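You operate a simulated robot arm through the tools that you are given. There is no shell and no other tool. Be economical: measure what you need, move in short steps, check, and stop when the job is done.

Carry out the task below with a simulated two-armed robot. There is one attempt and no reset: what you move stays moved.

Task
Put the shorts from the top of the wire rack on the folder on the top of the chest. Take the drive marked "taxes" from the drive rack and leave it on the blue mat. Shut the narrow bench drawer. Open the pink drawer, take the card from the top of the boot bench and put it in the inside of the pink drawer, then shut the drawer. Lift the guard bar open. Any order will do. Set down upright: card.

The check looks at the end state, three seconds after you hand in, the way a careful person would. Anything else that was tipped, shoved, dropped, spilled or broken makes it a failure.

Robot
Two 7-joint arms with two-finger parallel grippers on one trunk, on a base that drives. Base frame: it is fixed to the floor where the robot stands at the start and does not move with it; the origin is under the middle of the robot, x ahead of it, y to its left, z up. Readings come in m, degrees, newtons and seconds.
The left shoulder is at the start at [0.07, 0.134, 1.126], the right one opposite. With the tool pointing down near the work surface each hand reaches from about 0.1 to 0.64 m from the robot's upright axis, wherever it stands, measured 20 degrees to its own side. Places, roughly: blue mat [0.4, 1.8, 0.7]; card [-0.25, 2.75, 0.75]; drive [0.5, 2.5, 0.75]; folder [-2.75, -1.5, 0.75]; guard bar [-2.4, 2.7, 0.6]; inside of the pink drawer [-1.5, -1.3, 0.7]; narrow bench drawer [0, 2.6, 0.6]; pink drawer [-1.5, -1.3, 0.7]. Payload 1.57 kg a hand.
Tool frame (each hand has its own): the origin (TCP) lies between the finger pads and is the grasp point; the fingertips stand 0.03 m ahead of it; z points along the fingers, y is the line along which they close. The gripper opens to 0.08 m. The fingers are 0.017 m wide and 0.012 m thick; the gripper's body (0.04 by 0.082 m) begins 0.08 m behind the TCP.
Orientation is that of the tool frame in the base frame, as a unit quaternion [w, x, y, z]. With the fingers straight down and closing along the base's y, the tool's x points along the base's -x, its y along +y and its z along -z.

Tools
- The arms move only by the tool play_rows. It takes "left_steps", "right_steps" or both (then of equal length, played together; a hand with none holds still); each is a list of rows, each a list of 7 numbers: the shift along the tool's x, y, z in m, then the turn, a rotation vector about the tool's x, y, z in degrees, then the gripper command, from -1 (fully open) to 1 (shut), values between in proportion. In form: [[x, y, z, ax, ay, az, claw], ...]. A call has 1 to 20 rows; each row is the pose to reach, as a shift and turn from the pose commanded when the call began, along the tool's axes at that moment. Rows are played at 5 a second. More than 0.05 m and 8.6 degrees between two rows, or a gripper value outside its range, and nothing of the call is played. A pose out of reach is approached as far as the arm can. The call stops where the force on the tool passes 40 N (or 10 N more than at its start, if that is more) or the arm is blocked; 0.2 s more then pass. The fingers move at their own pace (about 0.153 m/s each) and stop on an object; they squeeze with about 43 N. The grip force told is the motor's: it shows also when the fingers shut on nothing. Time passes only in rows, and 0.2 s behind the last, so rows that repeat a pose let the fingers close. The reply holds the time, the measured pose of the TCP, the force on the tool along the base axes, the opening and the grip force, in the units named above and with some noise, with the torque about the TCP (base axes, N m) and any sound that the robot's microphone picked up.
- Cameras (640 x 400 px; columns grow to the right, rows downward): "scene" is now at [0.1262, 0.0361, 1.3466]; the picture's right is [0.42, -0.91, 0.00], its down [-0.60, -0.28, -0.75] and it looks along [0.68, 0.32, -0.66] (base axes); focal length 273 px, centre (320, 200). "left" rides on the left gripper at [0.072, 0.007, -0.122] in its tool frame; the picture's right is [-0.09, 1.00, 0.00], its down [-0.84, -0.08, -0.54] and it looks along [-0.54, -0.05, 0.84] (tool axes); focal length 238 px, centre (320, 200). "right" rides on the right gripper at [0.072, -0.007, -0.122] in its tool frame; the picture's right is [0.09, 1.00, 0.00], its down [-0.84, 0.08, -0.54] and it looks along [-0.54, 0.05, 0.84] (tool axes); focal length 238 px, centre (320, 200). There is no depth. A picture from a camera that has moved, and an enlarged one, comes with that camera's place and axes in the base frame and with its lens.
- get_image(camera): a new picture of that camera. It takes no simulated time.
- slide_trunk(by): slides the trunk up (or, below 0, down) by that many m; the arms and the scene camera ride with it, the base frame stays. It gives what a move gives, with no picture.
- roll_base(legs): drives the robot by 1 to 6 legs, each [ahead, left, turn to the left] in m, m and degrees, along the robot's own axes; the way and the turn of a leg run together, so that a leg with both is an arc; at most 1.5 m and 180 degrees a leg. The arms and the cameras ride along, it lands a little off, and it stops where it bumps. It gives what a move gives.
- pan_tilt(pan, tilt): turns the head with the scene camera to pan (to the left, within 86 degrees either way) and tilt (down, from -29 to 69), counted from straight ahead of the robot. It gives what a move gives.
- enlarge(camera, box): a new picture of the part [left, top, right, bottom] of that camera's present view, enlarged. It takes no simulated time.
- hand_in(): hands the job in; it is judged then, once.

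Go step by step. Nothing tells you exact positions but the pictures and the camera data: compare them with the known pose of the tool, close in by small moves and look again before you grip or let go. The budget is 165 turns and 118 pictures, counting those below and the enlarged ones. Unless the task says otherwise, let go and move clear before handing in, and close with one line.

The tools are called after "Call:" as a command line: name --argument value ..., lists and objects as JSON in quotes. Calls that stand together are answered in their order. play_rows: Moves the arms, as the interface text tells. Its arguments: {"type":"object","properties":{"left_steps":{"type":"array","items":{"type":"array","items":{"type":"number"}}},"right_steps":{"type":"array","items":{"type":"array","items":{"type":"number"}}}},"required":[]} The other tools are called the same way: slide_trunk (by) slides the trunk up or down; roll_base (legs) drives the base; pan_tilt (pan, tilt) turns the head that bears the scene camera; get_image (camera) takes a picture; enlarge (camera, box) takes an enlarged picture of a part of a camera's view; hand_in () hands the job in.

At the start:

```text
time: 0.0
left_eef_pos: [0.3888, 0.3799, 1.0426]
left_ee_rot: [0.0, 0.0, 1.0, 0.0]
left_contact_force: [0.3, -0.5, -0.2]
left_wrist_torque: [-0.01, 0.0, 0.04]
left_grip_width: 0.0799
left_grasp_force: 0.1
right_eef_pos: [0.449, -0.0007, 1.02]
right_ee_rot: [0.0, -0.001, 1.0, 0.0]
right_contact_force: [-0.5, -0.1, -0.1]
right_wrist_torque: [-0.01, 0.0, 0.01]
right_grip_width: 0.0802
right_grasp_force: 0.0
trunk travel left (down, up): [-0.7, 0.24]
robot x, y, heading: [0.0013, -0.0006, -0.1]
head pan, tilt: [24.8, 41.1]
```

scene: 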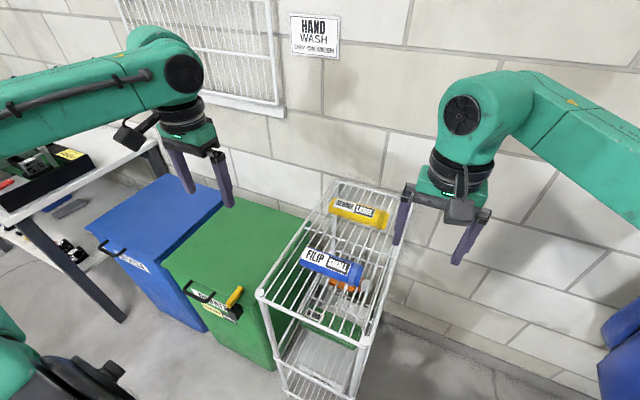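
right: 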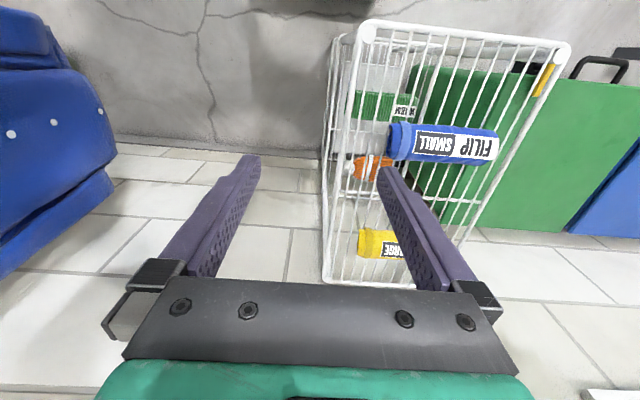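
left: 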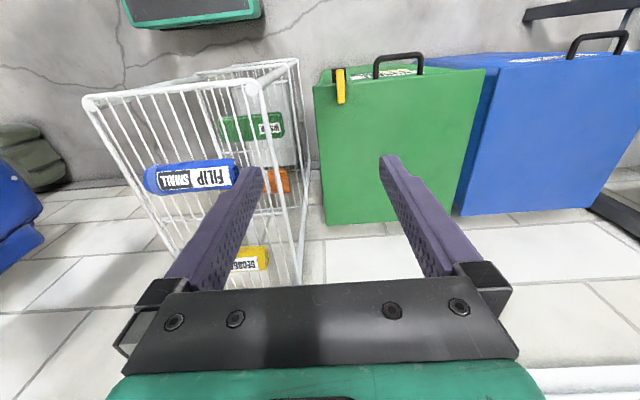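

I see a wire rack ahead with rolled, labelled things on it, and bins beside it. First I look closely at the rack and look around the room.

Call:
enlarge --camera "scene" --box '[240, 170, 420, 390]'

Call:
pan_tilt --pan 80 --tilt 20

Call:
get_image --camera "scene"

Call:
pan_tilt --pan -70 --tilt 20

Call:
get_image --camera "scene"

```text
1.82 times, centred on (330, 280) of scene
camera zoom: at [0.1262, 0.0361, 1.3466], right [0.42, -0.91, 0.0], down [-0.6, -0.28, -0.75], along [0.68, 0.32, -0.66], focal length 496 px, centre (302, 54)
```

zoom: 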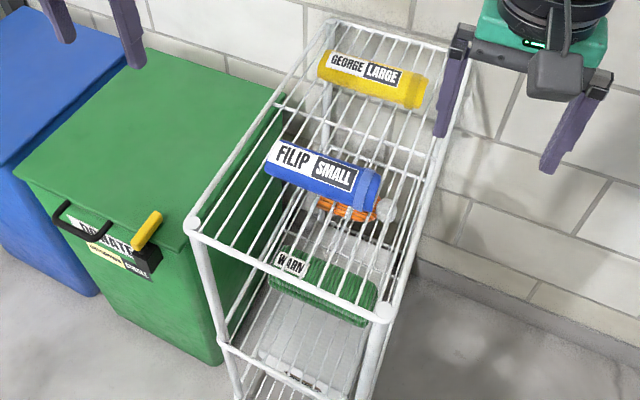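

```text
time: 1.2
left_eef_pos: [0.3902, 0.3809, 1.0436]
left_ee_rot: [0.0, 0.001, 1.0, 0.0]
left_contact_force: [0.0, -0.5, 0.3]
left_wrist_torque: [0.02, 0.02, 0.02]
left_grip_width: 0.0798
left_grasp_force: 0.2
right_eef_pos: [0.4508, -0.0021, 1.0193]
right_ee_rot: [0.0, -0.001, 1.0, 0.0]
right_contact_force: [0.2, 0.3, 0.0]
right_wrist_torque: [0.01, -0.01, 0.03]
right_grip_width: 0.0799
right_grasp_force: 0.1
trunk travel left (down, up): [-0.7, 0.24]
robot x, y, heading: [0.0, 0.0036, -0.1]
head pan, tilt: [80.0, 20.0]
```

```text
113 pictures are left
camera scene: at [0.066, 0.0925, 1.3796], right [0.98, -0.17, 0.0], down [-0.06, -0.34, -0.94], along [0.16, 0.93, -0.34], focal length 273 px, centre (320, 200)
```

scene: 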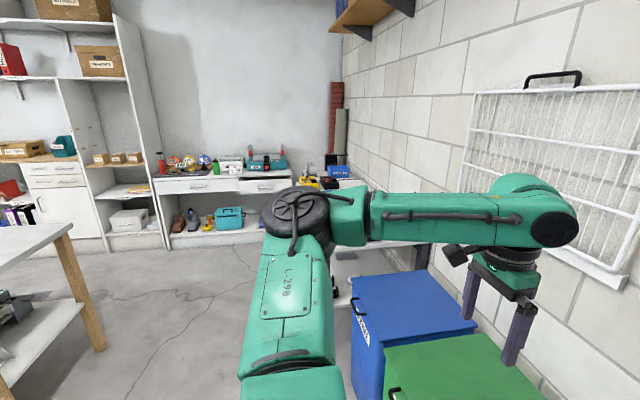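

```text
time: 3.6
left_eef_pos: [0.3901, 0.3802, 1.0435]
left_ee_rot: [0.0, -0.001, 1.0, -0.001]
left_contact_force: [-1.2, -0.5, 0.4]
left_wrist_torque: [0.0, 0.04, -0.02]
left_grip_width: 0.0801
left_grasp_force: 0.0
right_eef_pos: [0.4491, -0.0012, 1.0185]
right_ee_rot: [0.001, -0.001, 1.0, -0.001]
right_contact_force: [0.0, 0.3, -0.3]
right_wrist_torque: [-0.02, 0.03, -0.02]
right_grip_width: 0.08
right_grasp_force: 0.0
trunk travel left (down, up): [-0.7, 0.24]
robot x, y, heading: [-0.0035, -0.0009, -0.0]
head pan, tilt: [-70.0, 20.0]
```

```text
112 pictures are left
camera scene: at [0.0816, -0.0867, 1.3796], right [-0.94, -0.34, 0.0], down [-0.12, 0.32, -0.94], along [0.32, -0.88, -0.34], focal length 273 px, centre (320, 200)
```

scene: 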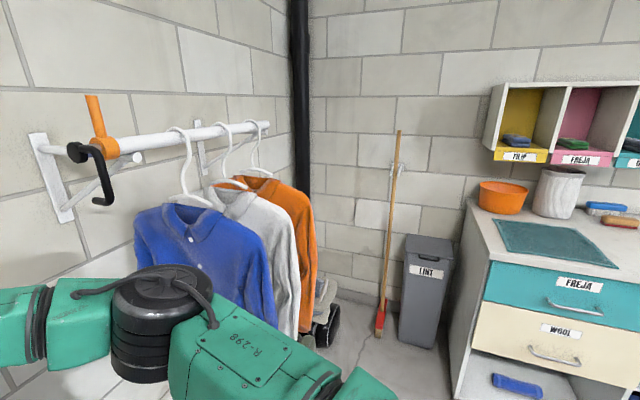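

Rolled garments are on the rack, a chest with a teal folder mat is behind to the right, and the study corner is far to the left. I back off and turn to see the rest of the room.

Call:
roll_base --legs '[[-0.3, 0, 0], [0, 0, 150]]'

Call:
pan_tilt --pan 0 --tilt 20

Call:
get_image --camera "scene"

Call:
pan_tilt --pan 75 --tilt 20

Call:
get_image --camera "scene"

Call:
pan_tilt --pan -70 --tilt 20

Call:
get_image --camera "scene"

```text
time: 11.8
left_eef_pos: [-0.8264, -0.1344, 1.0431]
left_ee_rot: [0.0, 0.966, -0.259, 0.0]
left_contact_force: [-0.4, 0.0, 1.3]
left_wrist_torque: [0.03, 0.05, 0.03]
left_grip_width: 0.0801
left_grasp_force: 0.1
right_eef_pos: [-0.6868, 0.2263, 1.0192]
right_ee_rot: [0.0, 0.966, -0.259, 0.001]
right_contact_force: [0.2, 0.5, 0.3]
right_wrist_torque: [0.03, -0.03, -0.02]
right_grip_width: 0.08
right_grasp_force: 0.0
trunk travel left (down, up): [-0.7, 0.24]
robot x, y, heading: [-0.3002, 0.0018, 149.8]
head pan, tilt: [-70.0, 20.0]
```

```text
time: 13.2
left_eef_pos: [-0.8266, -0.1354, 1.0424]
left_ee_rot: [0.0, 0.966, -0.259, 0.001]
left_contact_force: [-0.3, -0.4, -0.7]
left_wrist_torque: [-0.02, 0.01, 0.03]
left_grip_width: 0.08
left_grasp_force: 0.0
right_eef_pos: [-0.6855, 0.2261, 1.0196]
right_ee_rot: [0.0, 0.966, -0.259, 0.001]
right_contact_force: [0.0, 0.0, 0.1]
right_wrist_torque: [0.02, 0.01, 0.01]
right_grip_width: 0.0801
right_grasp_force: 0.0
trunk travel left (down, up): [-0.7, 0.24]
robot x, y, heading: [-0.3002, 0.0029, 150.1]
head pan, tilt: [0.0, 20.0]
```

```text
111 pictures are left
camera scene: at [-0.4224, 0.0725, 1.3796], right [0.5, 0.87, 0.0], down [0.3, -0.17, -0.94], along [-0.81, 0.47, -0.34], focal length 273 px, centre (320, 200)
```

scene: 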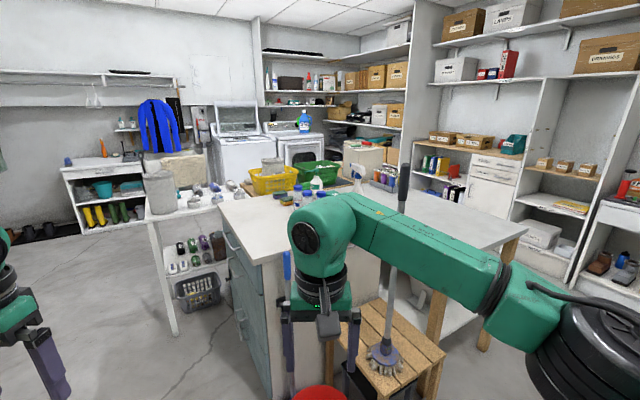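

```text
time: 14.7
left_eef_pos: [-0.8255, -0.1349, 1.0426]
left_ee_rot: [-0.001, 0.966, -0.259, 0.0]
left_contact_force: [0.0, 0.5, -0.6]
left_wrist_torque: [-0.02, -0.03, -0.01]
left_grip_width: 0.08
left_grasp_force: 0.0
right_eef_pos: [-0.6855, 0.226, 1.0198]
right_ee_rot: [0.0, 0.966, -0.259, 0.001]
right_contact_force: [0.1, -0.1, 0.1]
right_wrist_torque: [0.05, 0.02, 0.03]
right_grip_width: 0.08
right_grasp_force: 0.1
trunk travel left (down, up): [-0.7, 0.24]
robot x, y, heading: [-0.294, -0.0021, 149.9]
head pan, tilt: [75.0, 20.0]
```

```text
110 pictures are left
camera scene: at [-0.4078, -0.04, 1.3796], right [-0.71, 0.71, 0.0], down [0.24, 0.24, -0.94], along [-0.67, -0.66, -0.34], focal length 273 px, centre (320, 200)
```

scene: 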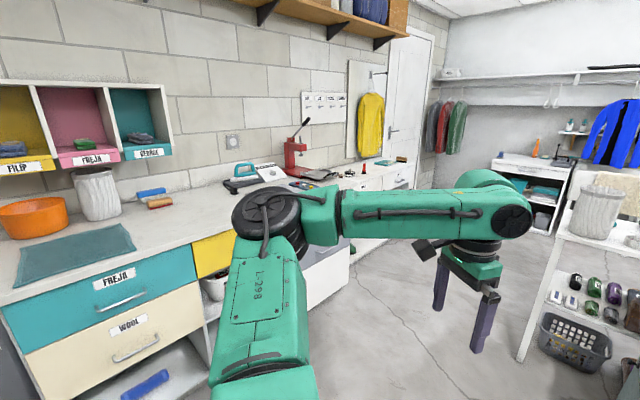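

```text
time: 17.0
left_eef_pos: [-0.8255, -0.1346, 1.0426]
left_ee_rot: [0.0, 0.966, -0.258, 0.0]
left_contact_force: [0.9, 0.0, 0.1]
left_wrist_torque: [-0.01, 0.02, -0.01]
left_grip_width: 0.0797
left_grasp_force: 0.0
right_eef_pos: [-0.6852, 0.2271, 1.0201]
right_ee_rot: [0.0, 0.966, -0.258, 0.001]
right_contact_force: [0.4, 0.0, 0.0]
right_wrist_torque: [0.02, 0.0, 0.0]
right_grip_width: 0.08
right_grasp_force: 0.0
trunk travel left (down, up): [-0.7, 0.24]
robot x, y, heading: [-0.297, 0.0011, 150.0]
head pan, tilt: [-70.0, 20.0]
```

```text
109 pictures are left
camera scene: at [-0.3257, 0.1175, 1.3796], right [0.98, -0.17, 0.0], down [-0.06, -0.34, -0.94], along [0.16, 0.93, -0.34], focal length 273 px, centre (320, 200)
```

scene: 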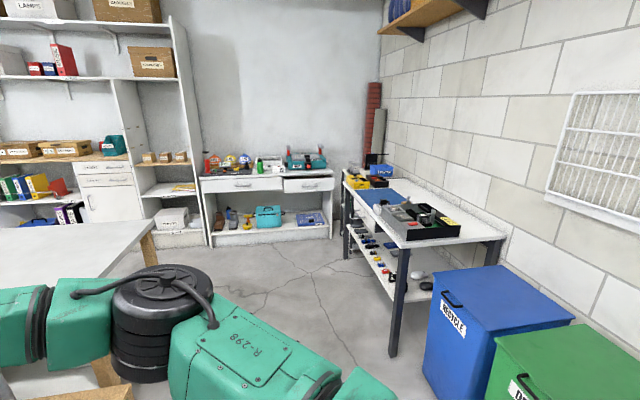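

The counter/chest run is along y≈-1.3, the study benches along y≈2.7. I drive over to the chest to look at the drawers, folder and notices closely.

Call:
roll_base --legs '[[0, 0, 120], [0.4, -1.2, 0]]'

Call:
pan_tilt --pan 0 --tilt 30

Call:
get_image --camera "scene"

Call:
pan_tilt --pan -65 --tilt 25

Call:
get_image --camera "scene"

```text
time: 28.4
left_eef_pos: [-1.1185, -0.7936, 1.0436]
left_ee_rot: [-0.001, 0.706, 0.708, 0.0]
left_contact_force: [0.2, 0.8, 0.0]
left_wrist_torque: [-0.01, 0.05, -0.03]
left_grip_width: 0.0799
left_grasp_force: 0.1
right_eef_pos: [-1.5, -0.8529, 1.0189]
right_ee_rot: [-0.001, 0.706, 0.708, 0.001]
right_contact_force: [0.6, -0.5, -0.6]
right_wrist_torque: [0.0, 0.01, 0.01]
right_grip_width: 0.0801
right_grasp_force: 0.0
trunk travel left (down, up): [-0.7, 0.24]
robot x, y, heading: [-1.5014, -0.4031, -90.1]
head pan, tilt: [-70.0, 20.0]
```

```text
time: 29.8
left_eef_pos: [-1.1191, -0.7936, 1.0437]
left_ee_rot: [0.0, 0.706, 0.708, 0.0]
left_contact_force: [-0.5, -0.2, -0.1]
left_wrist_torque: [0.01, 0.0, 0.01]
left_grip_width: 0.0803
left_grasp_force: 0.0
right_eef_pos: [-1.5006, -0.8538, 1.0194]
right_ee_rot: [0.0, 0.706, 0.708, 0.0]
right_contact_force: [0.0, 0.3, -0.1]
right_wrist_torque: [0.0, -0.01, -0.01]
right_grip_width: 0.0802
right_grasp_force: 0.0
trunk travel left (down, up): [-0.7, 0.24]
robot x, y, heading: [-1.5008, -0.4034, -89.9]
head pan, tilt: [0.0, 30.0]
```

```text
108 pictures are left
camera scene: at [-1.4997, -0.5439, 1.3636], right [-1.0, 0.0, 0.0], down [0.0, 0.5, -0.87], along [0.0, -0.87, -0.5], focal length 273 px, centre (320, 200)
```

scene: 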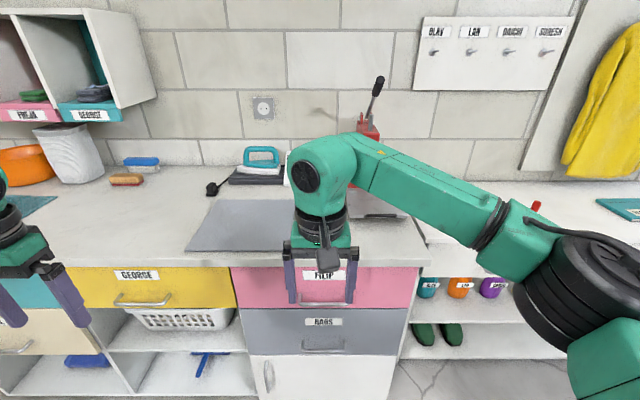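

```text
time: 31.1
left_eef_pos: [-1.1181, -0.7932, 1.0426]
left_ee_rot: [0.0, 0.706, 0.708, 0.001]
left_contact_force: [-0.2, 0.3, -0.1]
left_wrist_torque: [0.02, 0.02, 0.02]
left_grip_width: 0.0801
left_grasp_force: 0.1
right_eef_pos: [-1.5001, -0.8528, 1.0187]
right_ee_rot: [-0.001, 0.706, 0.708, 0.0]
right_contact_force: [0.2, -0.2, 0.2]
right_wrist_torque: [-0.02, -0.03, -0.01]
right_grip_width: 0.0799
right_grasp_force: 0.0
trunk travel left (down, up): [-0.7, 0.24]
robot x, y, heading: [-1.4968, -0.4024, -90.0]
head pan, tilt: [-65.0, 25.0]
```

```text
107 pictures are left
camera scene: at [-1.5832, -0.4925, 1.3715], right [-0.42, 0.91, 0.0], down [0.38, 0.18, -0.91], along [-0.82, -0.38, -0.42], focal length 273 px, centre (320, 200)
```

scene: 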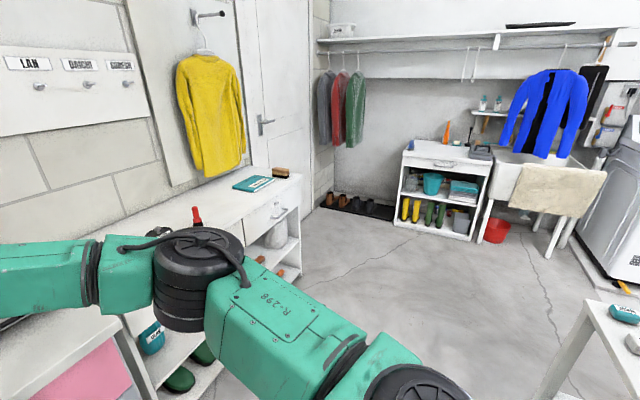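

The pink drawer is labelled FILIP, straight ahead; the teal folder lies on the far white chest at about (-2.8,-1.5). I zoom in on it for text.

Call:
enlarge --camera "scene" --box '[170, 150, 330, 250]'

Call:
enlarge --camera "scene" --box '[0, 30, 240, 180]'

```text
4.00 times, centred on (250, 200) of scene
camera zoom: at [-1.5832, -0.4925, 1.3715], right [-0.42, 0.91, 0.0], down [0.38, 0.18, -0.91], along [-0.82, -0.38, -0.42], focal length 1092 px, centre (600, 200)
```

zoom: 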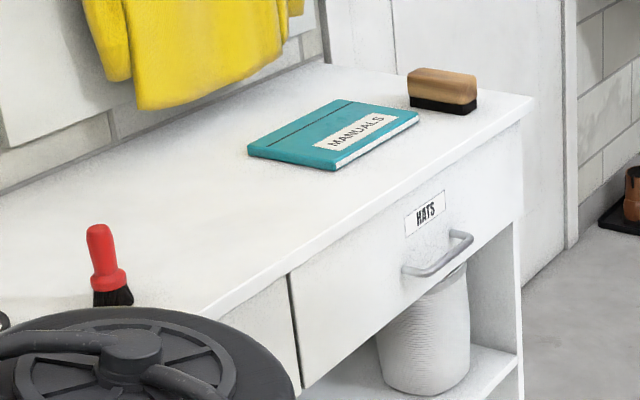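

```text
2.67 times, centred on (120, 105) of scene
camera zoom: at [-1.5832, -0.4925, 1.3715], right [-0.42, 0.91, 0.0], down [0.38, 0.18, -0.91], along [-0.82, -0.38, -0.42], focal length 728 px, centre (853, 453)
```

zoom: 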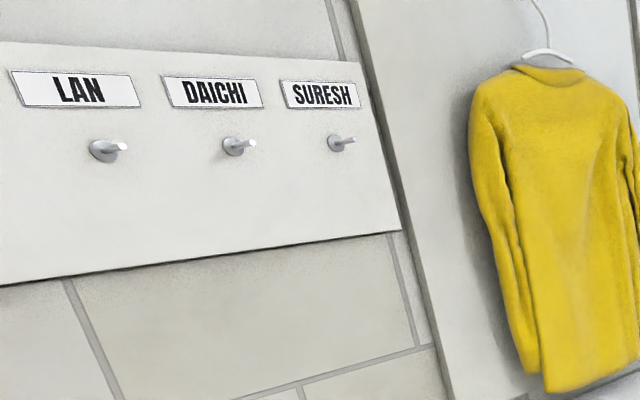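

The folder is marked MANUALS. I return to the wire rack to tell which roll is the shorts.

Call:
roll_base --legs '[[0, 0, 90], [1.4, 0.4, 0]]'

Call:
pan_tilt --pan 15 --tilt 45

Call:
enlarge --camera "scene" --box '[220, 80, 460, 230]'

Call:
get_image --camera "right"

```text
time: 42.2
left_eef_pos: [0.3229, 0.3221, 1.0437]
left_ee_rot: [0.001, 0.017, 1.0, 0.0]
left_contact_force: [-0.3, -0.8, -0.2]
left_wrist_torque: [0.0, -0.01, 0.01]
left_grip_width: 0.08
left_grasp_force: 0.1
right_eef_pos: [0.3706, -0.0632, 1.0198]
right_ee_rot: [0.0, 0.017, 1.0, -0.001]
right_contact_force: [0.2, 0.3, -0.1]
right_wrist_torque: [-0.02, 0.02, 0.01]
right_grip_width: 0.0801
right_grasp_force: 0.1
trunk travel left (down, up): [-0.7, 0.24]
robot x, y, heading: [-0.0792, -0.0448, -1.8]
head pan, tilt: [-65.0, 25.0]
```

```text
time: 43.7
left_eef_pos: [0.324, 0.3207, 1.0425]
left_ee_rot: [0.001, 0.016, 1.0, 0.0]
left_contact_force: [0.5, -0.9, 0.6]
left_wrist_torque: [-0.01, -0.02, 0.01]
left_grip_width: 0.0799
left_grasp_force: 0.1
right_eef_pos: [0.3701, -0.0615, 1.0202]
right_ee_rot: [0.0, 0.016, 1.0, 0.0]
right_contact_force: [1.0, -0.3, 0.4]
right_wrist_torque: [0.0, 0.01, 0.0]
right_grip_width: 0.08
right_grasp_force: 0.0
trunk travel left (down, up): [-0.7, 0.24]
robot x, y, heading: [-0.0804, -0.0445, -1.8]
head pan, tilt: [15.0, 45.0]
```

```text
2.67 times, centred on (340, 155) of scene
camera zoom: at [0.0502, -0.0279, 1.341], right [0.23, -0.97, 0.0], down [-0.69, -0.16, -0.71], along [0.69, 0.16, -0.71], focal length 728 px, centre (267, 320)
```

zoom: 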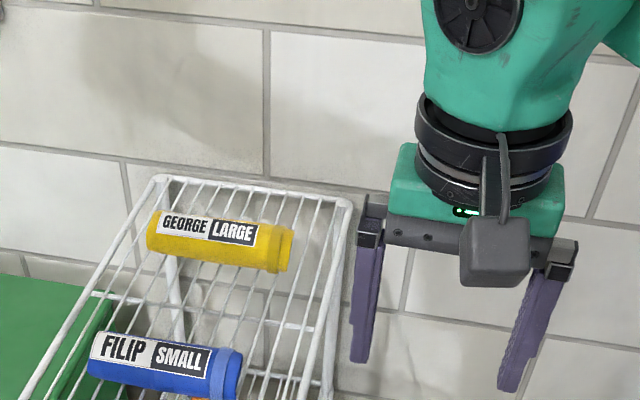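

```text
103 pictures are left
camera right: at [0.298, -0.0654, 1.142], right [-0.06, 1.0, 0.0], down [0.84, 0.05, 0.54], along [0.54, 0.03, -0.84], focal length 238 px, centre (320, 200)
```

right: 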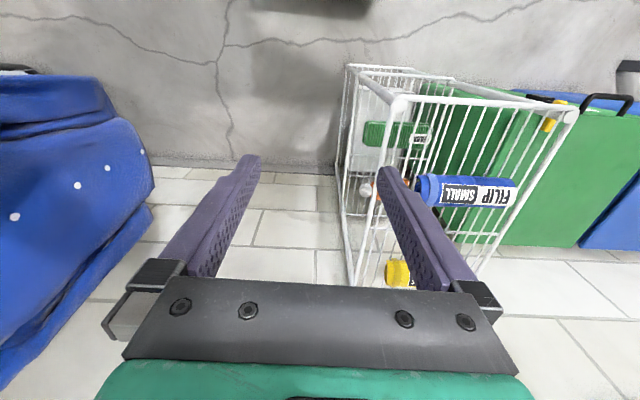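

Both rolls on top look alike, labelled FILIP SMALL and GEORGE LARGE. I check the rest of the rack for distinguishing marks.

Call:
pan_tilt --pan 30 --tilt 60

Call:
enlarge --camera "scene" --box '[200, 50, 520, 250]'

Call:
enlarge --camera "left" --box '[60, 40, 320, 280]'

```text
time: 44.5
left_eef_pos: [0.3235, 0.3213, 1.0423]
left_ee_rot: [0.001, 0.017, 1.0, 0.0]
left_contact_force: [0.3, -0.1, 0.1]
left_wrist_torque: [0.01, -0.01, -0.04]
left_grip_width: 0.0798
left_grasp_force: 0.1
right_eef_pos: [0.3714, -0.0615, 1.0184]
right_ee_rot: [0.0, 0.017, 1.0, -0.001]
right_contact_force: [0.7, 0.9, -0.3]
right_wrist_torque: [-0.01, 0.03, -0.01]
right_grip_width: 0.0801
right_grasp_force: 0.0
trunk travel left (down, up): [-0.7, 0.24]
robot x, y, heading: [-0.0775, -0.0414, -1.7]
head pan, tilt: [30.0, 60.0]
```

```text
2.00 times, centred on (360, 150) of scene
camera zoom: at [0.0298, -0.015, 1.3215], right [0.47, -0.88, 0.0], down [-0.76, -0.41, -0.5], along [0.44, 0.24, -0.87], focal length 546 px, centre (240, 300)
```

zoom: 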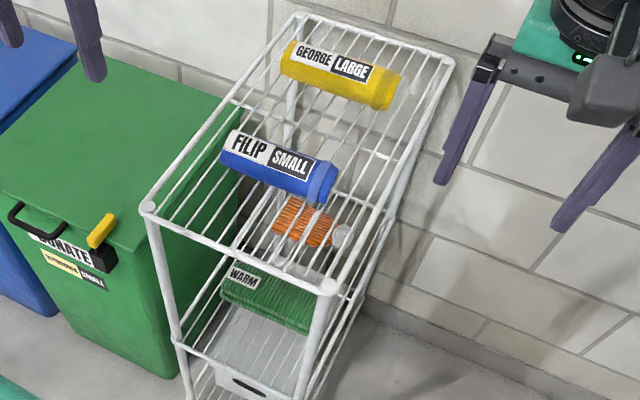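

```text
1.67 times, centred on (190, 160) of left
camera zoom: at [0.2517, 0.332, 1.1643], right [0.12, 0.99, 0.0], down [0.83, -0.1, 0.54], along [0.54, -0.07, -0.84], focal length 397 px, centre (537, 267)
```

zoom: 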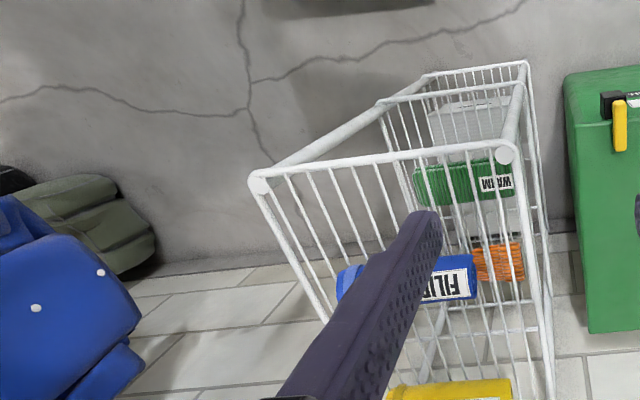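

The rack's two rolls remain ambiguous, so I look for more clues as I work. Next I drive to the study benches for the drive, narrow drawer and card.

Call:
roll_base --legs '[[-0.25, 0, 1.8], [0, 1.5, 0], [0, 0.4, 0]]'

Call:
pan_tilt --pan 20 --tilt 35

Call:
get_image --camera "scene"

Call:
pan_tilt --pan 82 --tilt 35

Call:
get_image --camera "scene"

```text
time: 55.5
left_eef_pos: [0.0516, 2.2589, 1.0423]
left_ee_rot: [0.0, -0.003, 1.0, 0.0]
left_contact_force: [-0.9, -0.4, -0.3]
left_wrist_torque: [-0.02, 0.01, -0.02]
left_grip_width: 0.08
left_grasp_force: 0.0
right_eef_pos: [0.1128, 1.8762, 1.0197]
right_ee_rot: [0.0, -0.003, 1.0, 0.0]
right_contact_force: [0.6, 0.1, -0.1]
right_wrist_torque: [-0.02, -0.02, 0.02]
right_grip_width: 0.08
right_grasp_force: 0.0
trunk travel left (down, up): [-0.7, 0.24]
robot x, y, heading: [-0.3352, 1.879, 0.1]
head pan, tilt: [30.0, 60.0]
```

```text
time: 56.4
left_eef_pos: [0.0506, 2.2587, 1.0438]
left_ee_rot: [0.0, -0.003, 1.0, 0.001]
left_contact_force: [-0.6, 0.4, 0.7]
left_wrist_torque: [0.03, -0.01, 0.0]
left_grip_width: 0.0799
left_grasp_force: 0.1
right_eef_pos: [0.1126, 1.8767, 1.0198]
right_ee_rot: [0.0, -0.002, 1.0, 0.0]
right_contact_force: [0.2, -0.5, 0.1]
right_wrist_torque: [-0.04, -0.02, 0.0]
right_grip_width: 0.0801
right_grasp_force: 0.0
trunk travel left (down, up): [-0.7, 0.24]
robot x, y, heading: [-0.3307, 1.8785, 0.3]
head pan, tilt: [20.0, 35.0]
```

```text
100 pictures are left
camera scene: at [-0.2048, 1.9078, 1.3557], right [0.35, -0.94, 0.0], down [-0.54, -0.2, -0.82], along [0.77, 0.28, -0.57], focal length 273 px, centre (320, 200)
```

scene: 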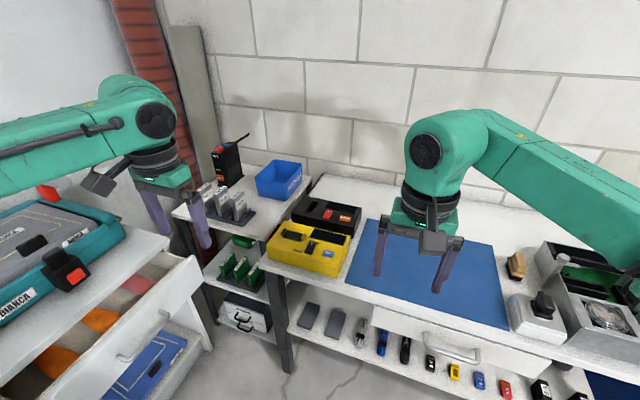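

```text
time: 57.7
left_eef_pos: [0.0504, 2.2586, 1.0427]
left_ee_rot: [0.0, -0.003, 1.0, 0.0]
left_contact_force: [0.7, -0.2, 0.3]
left_wrist_torque: [-0.02, -0.01, -0.02]
left_grip_width: 0.08
left_grasp_force: 0.1
right_eef_pos: [0.1127, 1.8776, 1.0193]
right_ee_rot: [0.0, -0.002, 1.0, 0.0]
right_contact_force: [0.1, 0.3, -0.7]
right_wrist_torque: [0.01, 0.01, 0.03]
right_grip_width: 0.0798
right_grasp_force: 0.0
trunk travel left (down, up): [-0.7, 0.24]
robot x, y, heading: [-0.3348, 1.8784, 0.5]
head pan, tilt: [82.0, 35.0]
```

```text
99 pictures are left
camera scene: at [-0.2754, 1.9646, 1.3558], right [0.99, -0.14, 0.0], down [-0.08, -0.57, -0.82], along [0.11, 0.81, -0.57], focal length 273 px, centre (320, 200)
```

scene: 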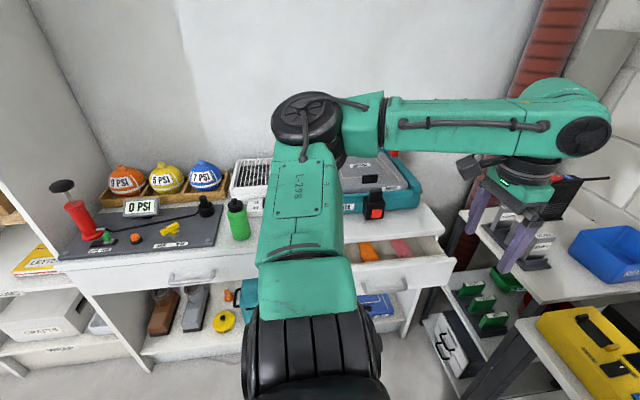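

The narrow drawer is the open one at the right of the boot bench; the drives stand on a shelf at about (0.5,2.5). I zoom in on the drives and turn towards the boot bench.

Call:
pan_tilt --pan 35 --tilt 40

Call:
enlarge --camera "scene" --box '[200, 60, 440, 210]'

Call:
get_image --camera "left"

```text
time: 58.9
left_eef_pos: [0.0508, 2.2592, 1.0427]
left_ee_rot: [0.0, -0.002, 1.0, 0.0]
left_contact_force: [-0.6, 1.1, 0.3]
left_wrist_torque: [0.0, -0.01, -0.03]
left_grip_width: 0.08
left_grasp_force: 0.1
right_eef_pos: [0.1119, 1.8774, 1.019]
right_ee_rot: [0.0, -0.002, 1.0, 0.0]
right_contact_force: [-0.8, -0.3, 0.3]
right_wrist_torque: [0.01, -0.01, 0.0]
right_grip_width: 0.0798
right_grasp_force: 0.2
trunk travel left (down, up): [-0.7, 0.24]
robot x, y, heading: [-0.3384, 1.8735, 0.2]
head pan, tilt: [35.0, 40.0]
```

```text
2.67 times, centred on (320, 135) of scene
camera zoom: at [-0.218, 1.9266, 1.3482], right [0.58, -0.82, 0.0], down [-0.52, -0.37, -0.77], along [0.62, 0.44, -0.64], focal length 728 px, centre (320, 373)
```

zoom: 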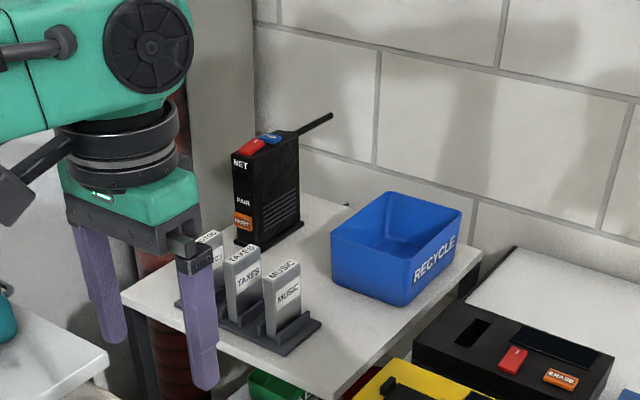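

```text
97 pictures are left
camera left: at [-0.0211, 2.266, 1.1643], right [0.09, 1.0, 0.0], down [0.84, -0.07, 0.54], along [0.54, -0.05, -0.84], focal length 238 px, centre (320, 200)
```

left: 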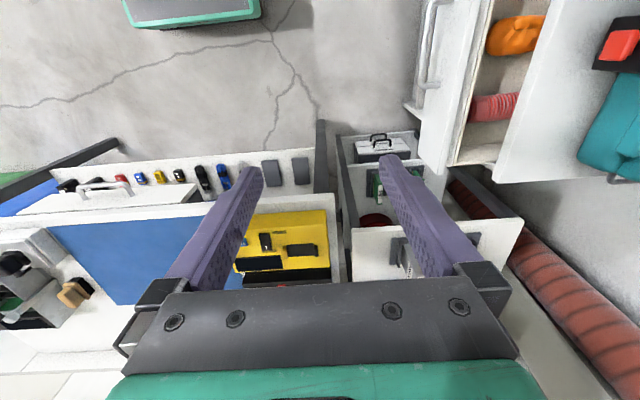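

The TAXES drive is the middle of three. I turn to face the boot bench to look at the card and the open drawer.

Call:
roll_base --legs '[[0.2, -0.15, 0], [0, 0, 90]]'

Call:
pan_tilt --pan 0 --tilt 40

Call:
get_image --camera "scene"

Call:
get_image --camera "right"

```text
time: 64.5
left_eef_pos: [-0.5176, 2.1169, 1.0439]
left_ee_rot: [0.0, 0.708, -0.707, 0.0]
left_contact_force: [-0.2, -0.2, -0.5]
left_wrist_torque: [0.02, -0.02, -0.07]
left_grip_width: 0.0799
left_grasp_force: 0.0
right_eef_pos: [-0.1355, 2.1773, 1.0197]
right_ee_rot: [0.0, 0.708, -0.707, 0.0]
right_contact_force: [0.0, 1.0, -0.3]
right_wrist_torque: [-0.01, 0.01, 0.0]
right_grip_width: 0.0799
right_grasp_force: 0.0
trunk travel left (down, up): [-0.7, 0.24]
robot x, y, heading: [-0.135, 1.7271, 90.3]
head pan, tilt: [35.0, 40.0]
```

```text
time: 65.5
left_eef_pos: [-0.5187, 2.1175, 1.0435]
left_ee_rot: [0.0, 0.708, -0.706, 0.0]
left_contact_force: [-0.6, 0.8, 0.3]
left_wrist_torque: [-0.02, 0.0, 0.04]
left_grip_width: 0.08
left_grasp_force: 0.1
right_eef_pos: [-0.1358, 2.176, 1.0199]
right_ee_rot: [0.0, 0.707, -0.707, 0.0]
right_contact_force: [0.0, -0.8, -0.3]
right_wrist_torque: [-0.05, 0.02, -0.01]
right_grip_width: 0.08
right_grasp_force: 0.0
trunk travel left (down, up): [-0.7, 0.24]
robot x, y, heading: [-0.1348, 1.7247, 90.0]
head pan, tilt: [0.0, 40.0]
```

```text
96 pictures are left
camera scene: at [-0.1377, 1.8632, 1.3482], right [1.0, 0.0, 0.0], down [0.0, -0.64, -0.77], along [0.0, 0.77, -0.64], focal length 273 px, centre (320, 200)
```

scene: 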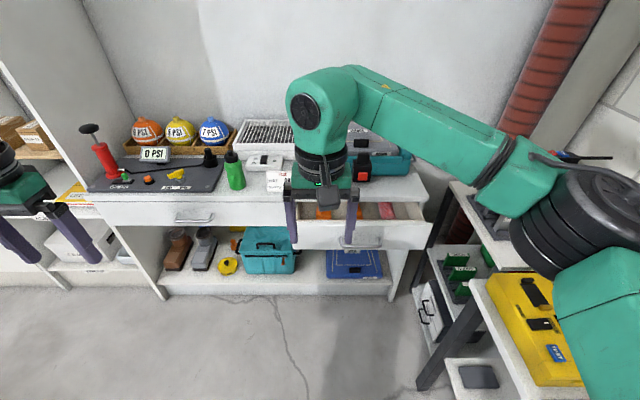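

```text
95 pictures are left
camera right: at [-0.1295, 2.1053, 1.142], right [-1.0, -0.09, 0.0], down [-0.08, 0.84, 0.54], along [-0.05, 0.54, -0.84], focal length 238 px, centre (320, 200)
```

right: 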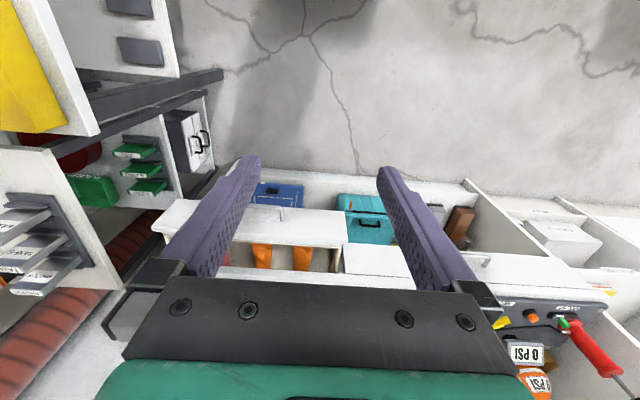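

I see the open drawer right of centre and something white by the green bottle. I zoom there.

Call:
enlarge --camera "scene" --box '[180, 110, 340, 210]'

Call:
enlarge --camera "scene" --box '[280, 150, 440, 250]'

```text
4.00 times, centred on (260, 160) of scene
camera zoom: at [-0.1377, 1.8632, 1.3482], right [1.0, 0.0, 0.0], down [0.0, -0.64, -0.77], along [0.0, 0.77, -0.64], focal length 1092 px, centre (560, 360)
```

zoom: 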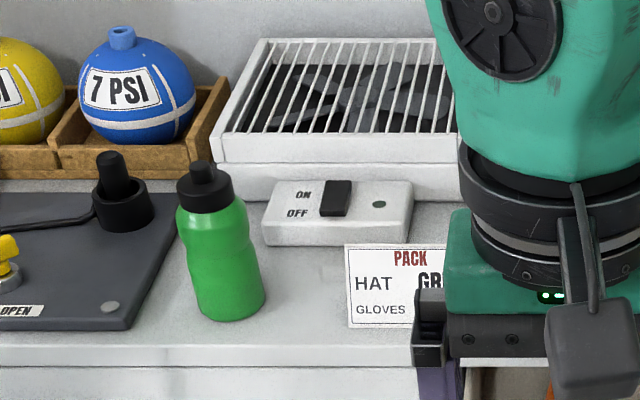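

```text
4.00 times, centred on (360, 200) of scene
camera zoom: at [-0.1377, 1.8632, 1.3482], right [1.0, 0.0, 0.0], down [0.0, -0.64, -0.77], along [0.0, 0.77, -0.64], focal length 1092 px, centre (160, 200)
```

zoom: 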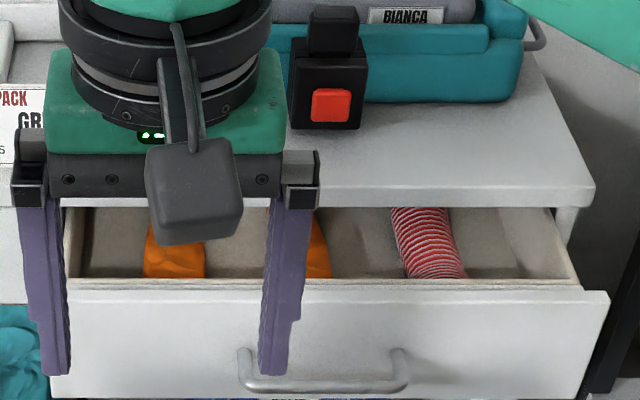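

The card is a standing "PACK" card at about (-0.29,2.65), and the narrow drawer's handle is at about (0,2.48,0.62). I drive a little closer and bring the shut right fingers down before the handle.

Call:
roll_base --legs '[[0.15, 0, 0]]'

Call:
play_rows --right_steps '[[0, -0.045, 0.03, 0, 0, 0, 1], [0, -0.09, 0.07, 0, 0, 0, 1], [0, -0.135, 0.11, 0, 0, 0, 1], [-0.01, -0.145, 0.16, 0, 0, 0, 1], [-0.02, -0.145, 0.2, 0, 0, 0, 1], [-0.02, -0.145, 0.2, 0, 0, 0, 1]]'

Call:
get_image --camera "scene"

Call:
get_image --camera "right"

```text
time: 66.9
left_eef_pos: [-0.5194, 2.2649, 1.0429]
left_ee_rot: [0.0, 0.708, -0.706, -0.001]
left_contact_force: [0.1, -0.6, 0.1]
left_wrist_torque: [-0.01, 0.01, 0.01]
left_grip_width: 0.0799
left_grasp_force: 0.1
right_eef_pos: [-0.1368, 2.3245, 1.0207]
right_ee_rot: [-0.001, 0.708, -0.706, -0.001]
right_contact_force: [0.2, 0.0, 0.7]
right_wrist_torque: [0.04, 0.0, 0.03]
right_grip_width: 0.0799
right_grasp_force: 0.1
trunk travel left (down, up): [-0.7, 0.24]
robot x, y, heading: [-0.1353, 1.8828, 90.1]
head pan, tilt: [0.0, 40.0]
```

```text
refused: row 1 steps farther than a row can; nothing moved
```

```text
92 pictures are left
camera scene: at [-0.138, 2.0113, 1.3485], right [1.0, 0.0, 0.0], down [0.0, -0.64, -0.77], along [0.0, 0.77, -0.64], focal length 273 px, centre (320, 200)
```

scene: 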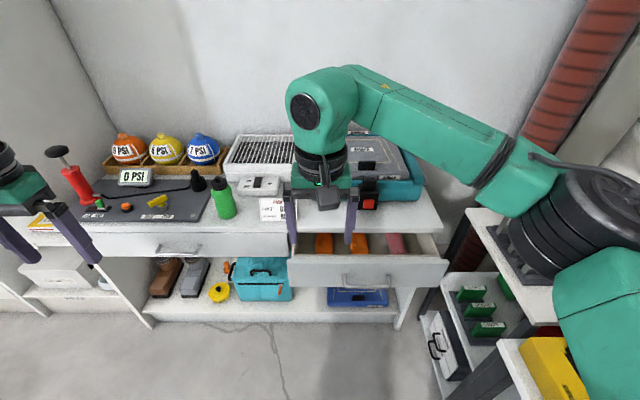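

```text
91 pictures are left
camera right: at [-0.1305, 2.2537, 1.1427], right [-1.0, -0.1, 0.0], down [-0.08, 0.84, 0.54], along [-0.05, 0.54, -0.84], focal length 238 px, centre (320, 200)
```

right: 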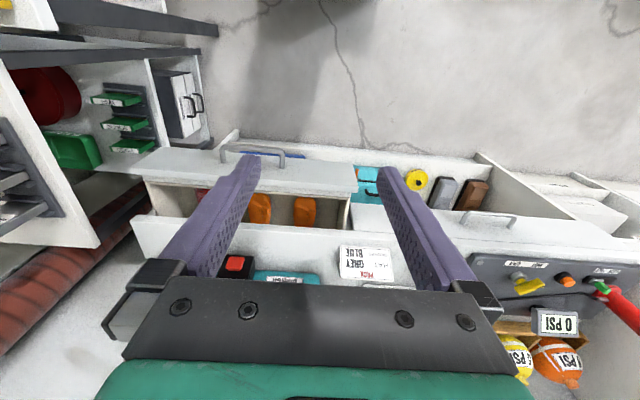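

I redo the approach with smaller steps.

Call:
play_rows --right_steps '[[0, -0.04, 0.02, 0, 0, 0, 1], [0, -0.08, 0.04, 0, 0, 0, 1], [0, -0.12, 0.06, 0, 0, 0, 1], [0, -0.145, 0.1, 0, 0, 0, 1], [0, -0.145, 0.148, 0, 0, 0, 1], [0, -0.145, 0.196, 0, 0, 0, 1], [0, -0.145, 0.244, 0, 0, 0, 1], [0, -0.145, 0.292, 0, 0, 0, 1], [0, -0.145, 0.34, 0, 0, 0, 1], [0, -0.145, 0.385, 0, 0, 0, 1], [0, -0.145, 0.385, 0, 0, 0, 1]]'

Call:
get_image --camera "scene"

```text
time: 69.3
left_eef_pos: [-0.5193, 2.2659, 1.0434]
left_ee_rot: [0.0, 0.708, -0.706, 0.001]
left_contact_force: [-0.5, -1.1, 0.1]
left_wrist_torque: [-0.02, -0.01, 0.02]
left_grip_width: 0.0799
left_grasp_force: 0.0
right_eef_pos: [0.0086, 2.3264, 0.6353]
right_ee_rot: [0.0, 0.708, -0.706, 0.0]
right_contact_force: [0.3, -0.4, 0.1]
right_wrist_torque: [0.0, 0.0, 0.04]
right_grip_width: 0.0
right_grasp_force: 20.9
trunk travel left (down, up): [-0.7, 0.24]
robot x, y, heading: [-0.1374, 1.879, 90.0]
head pan, tilt: [0.0, 40.0]
```

```text
90 pictures are left
camera scene: at [-0.138, 2.0129, 1.3483], right [1.0, 0.0, 0.0], down [0.0, -0.64, -0.77], along [0.0, 0.77, -0.64], focal length 273 px, centre (320, 200)
```

scene: 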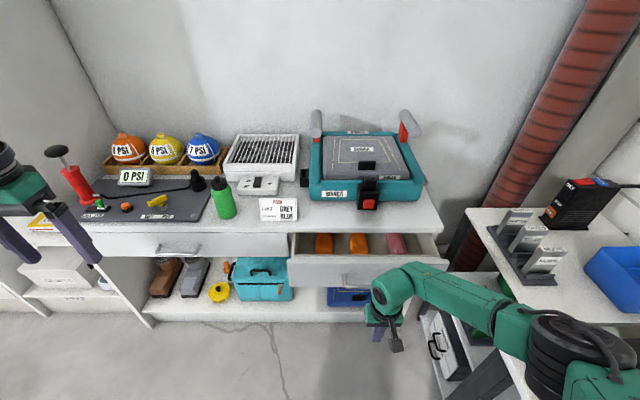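

The hand is in front of the handle. I push the drawer shut slowly in +y.

Call:
play_rows --right_steps '[[-0.04, 0, 0, 0, 0, 0, 1], [-0.08, 0, 0, 0, 0, 0, 1], [-0.11, 0, 0, 0, 0, 0, 1], [-0.125, 0, 0, 0, 0, 0, 1], [-0.14, 0, 0, 0, 0, 0, 1], [-0.155, 0, 0, 0, 0, 0, 1], [-0.17, 0, 0, 0, 0, 0, 1], [-0.185, 0, 0, 0, 0, 0, 1], [-0.2, 0, 0, 0, 0, 0, 1], [-0.215, 0, 0, 0, 0, 0, 1], [-0.23, 0, 0, 0, 0, 0, 1], [-0.23, 0, 0, 0, 0, 0, 1]]'

Call:
get_image --camera "scene"

```text
time: 71.9
left_eef_pos: [-0.5188, 2.2662, 1.0423]
left_ee_rot: [0.0, 0.709, -0.706, -0.001]
left_contact_force: [0.6, -0.2, 0.3]
left_wrist_torque: [0.03, 0.04, -0.02]
left_grip_width: 0.0801
left_grasp_force: 0.1
right_eef_pos: [0.0042, 2.4259, 0.6829]
right_ee_rot: [-0.001, 0.709, -0.706, -0.001]
right_contact_force: [0.0, -0.4, 0.3]
right_wrist_torque: [0.0, 0.02, 0.0]
right_grip_width: 0.0
right_grasp_force: 21.1
right hand out of reach, approached as far as the arm can: row 2, 3, 4, 5, 6, 7, 8, 9, 10, 11, 12
trunk travel left (down, up): [-0.7, 0.24]
robot x, y, heading: [-0.1336, 1.8794, 90.5]
head pan, tilt: [0.0, 40.0]
```

```text
89 pictures are left
camera scene: at [-0.1374, 2.0132, 1.3482], right [1.0, 0.0, 0.0], down [0.0, -0.64, -0.77], along [0.0, 0.77, -0.64], focal length 273 px, centre (320, 200)
```

scene: 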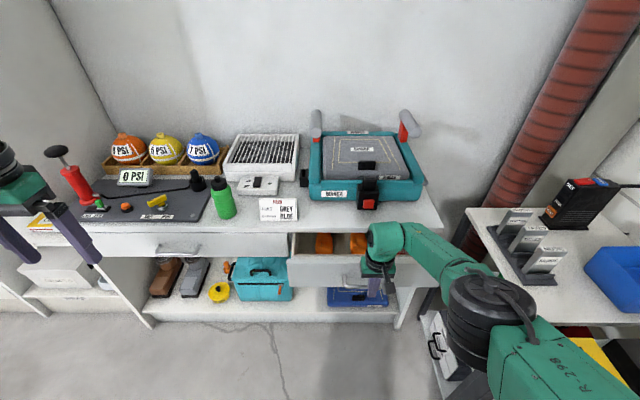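

The arm ran out of reach because the shoulder is high. I retreat, lower the trunk by 0.2 m, and look.

Call:
play_rows --right_steps '[[0.03, 0, -0.03, 0, 0, 0, 1], [0.06, 0, -0.06, 0, 0, 0, 1], [0.09, 0, -0.09, 0, 0, 0, 1], [0.12, 0, -0.12, 0, 0, 0, 1], [0.12, 0, -0.12, 0, 0, 0, 1]]'

Call:
slide_trunk --by -0.2

```text
time: 73.1
left_eef_pos: [-0.5191, 2.2663, 1.043]
left_ee_rot: [0.0, 0.709, -0.706, 0.0]
left_contact_force: [0.4, 0.5, -0.5]
left_wrist_torque: [-0.01, -0.03, 0.0]
left_grip_width: 0.08
left_grasp_force: 0.1
right_eef_pos: [0.0043, 2.3016, 0.8054]
right_ee_rot: [0.0, 0.708, -0.706, 0.0]
right_contact_force: [0.3, -0.4, 0.9]
right_wrist_torque: [0.01, 0.0, -0.02]
right_grip_width: 0.0001
right_grasp_force: 21.1
trunk travel left (down, up): [-0.7, 0.24]
robot x, y, heading: [-0.1341, 1.8782, 90.6]
head pan, tilt: [0.0, 40.0]
```

```text
time: 75.2
left_eef_pos: [-0.519, 2.2656, 0.8429]
left_ee_rot: [-0.001, 0.709, -0.705, 0.0]
left_contact_force: [-1.0, -0.6, 0.4]
left_wrist_torque: [0.0, 0.03, -0.01]
left_grip_width: 0.0798
left_grasp_force: 0.1
right_eef_pos: [0.0049, 2.3035, 0.6047]
right_ee_rot: [0.0, 0.708, -0.707, 0.0]
right_contact_force: [-1.5, -0.1, -0.5]
right_wrist_torque: [0.0, -0.02, 0.01]
right_grip_width: 0.0002
right_grasp_force: 21.6
trunk travel left (down, up): [-0.5, 0.44]
robot x, y, heading: [-0.135, 1.8782, 90.0]
head pan, tilt: [0.0, 40.0]
```

Now at z 0.605; I raise 2 cm and push again.

Call:
play_rows --right_steps '[[-0.03, 0, -0.02, 0, 0, 0, 1], [-0.07, 0, -0.02, 0, 0, 0, 1], [-0.11, 0, -0.02, 0, 0, 0, 1], [-0.14, 0, -0.02, 0, 0, 0, 1], [-0.155, 0, -0.02, 0, 0, 0, 1], [-0.17, 0, -0.02, 0, 0, 0, 1], [-0.185, 0, -0.02, 0, 0, 0, 1], [-0.2, 0, -0.02, 0, 0, 0, 1], [-0.215, 0, -0.02, 0, 0, 0, 1], [-0.23, 0, -0.02, 0, 0, 0, 1], [-0.245, 0, -0.02, 0, 0, 0, 1]]'

Call:
get_image --camera "scene"

```text
time: 77.7
left_eef_pos: [-0.5187, 2.2667, 0.843]
left_ee_rot: [0.0, 0.708, -0.706, 0.0]
left_contact_force: [-0.6, -0.1, -0.5]
left_wrist_torque: [0.01, -0.02, -0.01]
left_grip_width: 0.0801
left_grasp_force: 0.0
right_eef_pos: [0.0037, 2.4718, 0.6259]
right_ee_rot: [0.001, -0.707, 0.707, 0.001]
right_contact_force: [0.0, -0.3, -0.3]
right_wrist_torque: [0.01, 0.04, 0.0]
right_grip_width: 0.0001
right_grasp_force: 21.5
right hand out of reach, approached as far as the arm can: row 7, 8, 9, 10, 11
trunk travel left (down, up): [-0.5, 0.44]
robot x, y, heading: [-0.1373, 1.8773, 90.3]
head pan, tilt: [0.0, 40.0]
```

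```text
88 pictures are left
camera scene: at [-0.1381, 2.0133, 1.1482], right [1.0, 0.0, 0.0], down [0.0, -0.64, -0.77], along [0.0, 0.77, -0.64], focal length 273 px, centre (320, 200)
```

scene: 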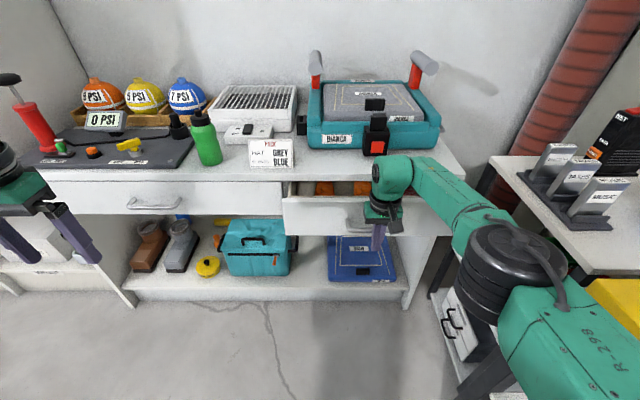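

Still short by a few centimetres. I pull the hand back, drive closer by 0.12 m, then push with the arm.

Call:
play_rows --right_steps '[[0.04, 0, 0, 0, 0, 0, 1], [0.08, 0, 0, 0, 0, 0, 1], [0.12, 0, 0, 0, 0, 0, 1], [0.14, 0, 0, 0, 0, 0, 1]]'

Call:
roll_base --legs '[[0.13, 0, 0]]'

Call:
play_rows --right_steps '[[-0.02, 0, 0, 0, 0, 0, 1], [-0.035, 0, 0, 0, 0, 0, 1], [-0.05, 0, 0, 0, 0, 0, 1], [-0.065, 0, 0, 0, 0, 0, 1], [-0.08, 0, 0, 0, 0, 0, 1], [-0.095, 0, 0, 0, 0, 0, 1], [-0.11, 0, 0, 0, 0, 0, 1], [-0.125, 0, 0, 0, 0, 0, 1], [-0.14, 0, 0, 0, 0, 0, 1]]'

Call:
get_image --camera "scene"

```text
time: 78.7
left_eef_pos: [-0.5202, 2.2651, 0.8426]
left_ee_rot: [0.0, 0.709, -0.706, 0.0]
left_contact_force: [0.0, -0.5, -0.2]
left_wrist_torque: [0.02, 0.01, -0.01]
left_grip_width: 0.0799
left_grasp_force: 0.1
right_eef_pos: [0.0025, 2.3312, 0.6255]
right_ee_rot: [-0.001, 0.708, -0.707, 0.001]
right_contact_force: [-0.5, -0.6, 0.0]
right_wrist_torque: [0.04, -0.01, 0.04]
right_grip_width: 0.0
right_grasp_force: 20.7
trunk travel left (down, up): [-0.5, 0.44]
robot x, y, heading: [-0.1357, 1.8775, 90.2]
head pan, tilt: [0.0, 40.0]
```

```text
time: 79.9
left_eef_pos: [-0.5187, 2.3959, 0.8417]
left_ee_rot: [0.0, 0.709, -0.706, 0.0]
left_contact_force: [0.7, 0.5, 0.1]
left_wrist_torque: [-0.02, 0.01, -0.02]
left_grip_width: 0.08
left_grasp_force: 0.1
right_eef_pos: [0.0022, 2.4627, 0.6249]
right_ee_rot: [0.0, 0.708, -0.706, 0.0]
right_contact_force: [0.8, -0.7, -1.2]
right_wrist_torque: [-0.01, 0.0, -0.02]
right_grip_width: 0.0
right_grasp_force: 21.2
trunk travel left (down, up): [-0.5, 0.44]
robot x, y, heading: [-0.1388, 2.0058, 90.3]
head pan, tilt: [0.0, 40.0]
```

```text
time: 81.5
left_eef_pos: [-0.5193, 2.3937, 0.843]
left_ee_rot: [-0.001, 0.708, -0.706, 0.0]
left_contact_force: [-0.4, 0.3, -0.7]
left_wrist_torque: [-0.05, 0.0, 0.01]
left_grip_width: 0.0801
left_grasp_force: 0.0
right_eef_pos: [0.0023, 2.5542, 0.6236]
right_ee_rot: [0.007, 0.709, -0.705, 0.01]
right_contact_force: [1.4, -22.3, 10.7]
right_wrist_torque: [0.63, 0.03, -0.13]
right_grip_width: 0.0
right_grasp_force: 20.8
trunk travel left (down, up): [-0.5, 0.44]
robot x, y, heading: [-0.1356, 2.0084, 90.2]
head pan, tilt: [0.0, 40.0]
stopped in row 7 (right hand): the force on the tool passed its limit (the readings are from after the stop); the commanded pose is now the measured one
```

```text
87 pictures are left
camera scene: at [-0.1386, 2.1404, 1.1487], right [1.0, 0.0, 0.0], down [0.0, -0.64, -0.77], along [0.0, 0.77, -0.64], focal length 273 px, centre (320, 200)
```

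scene: 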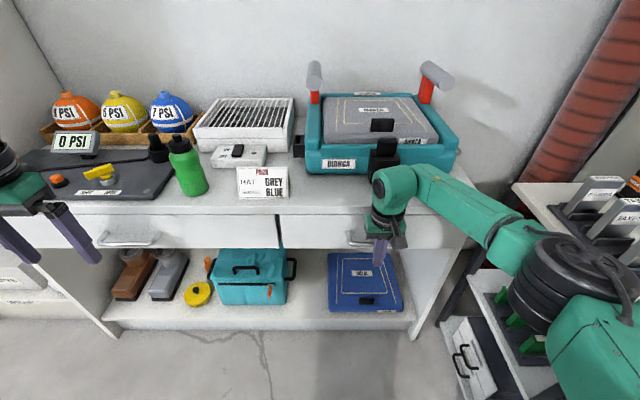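

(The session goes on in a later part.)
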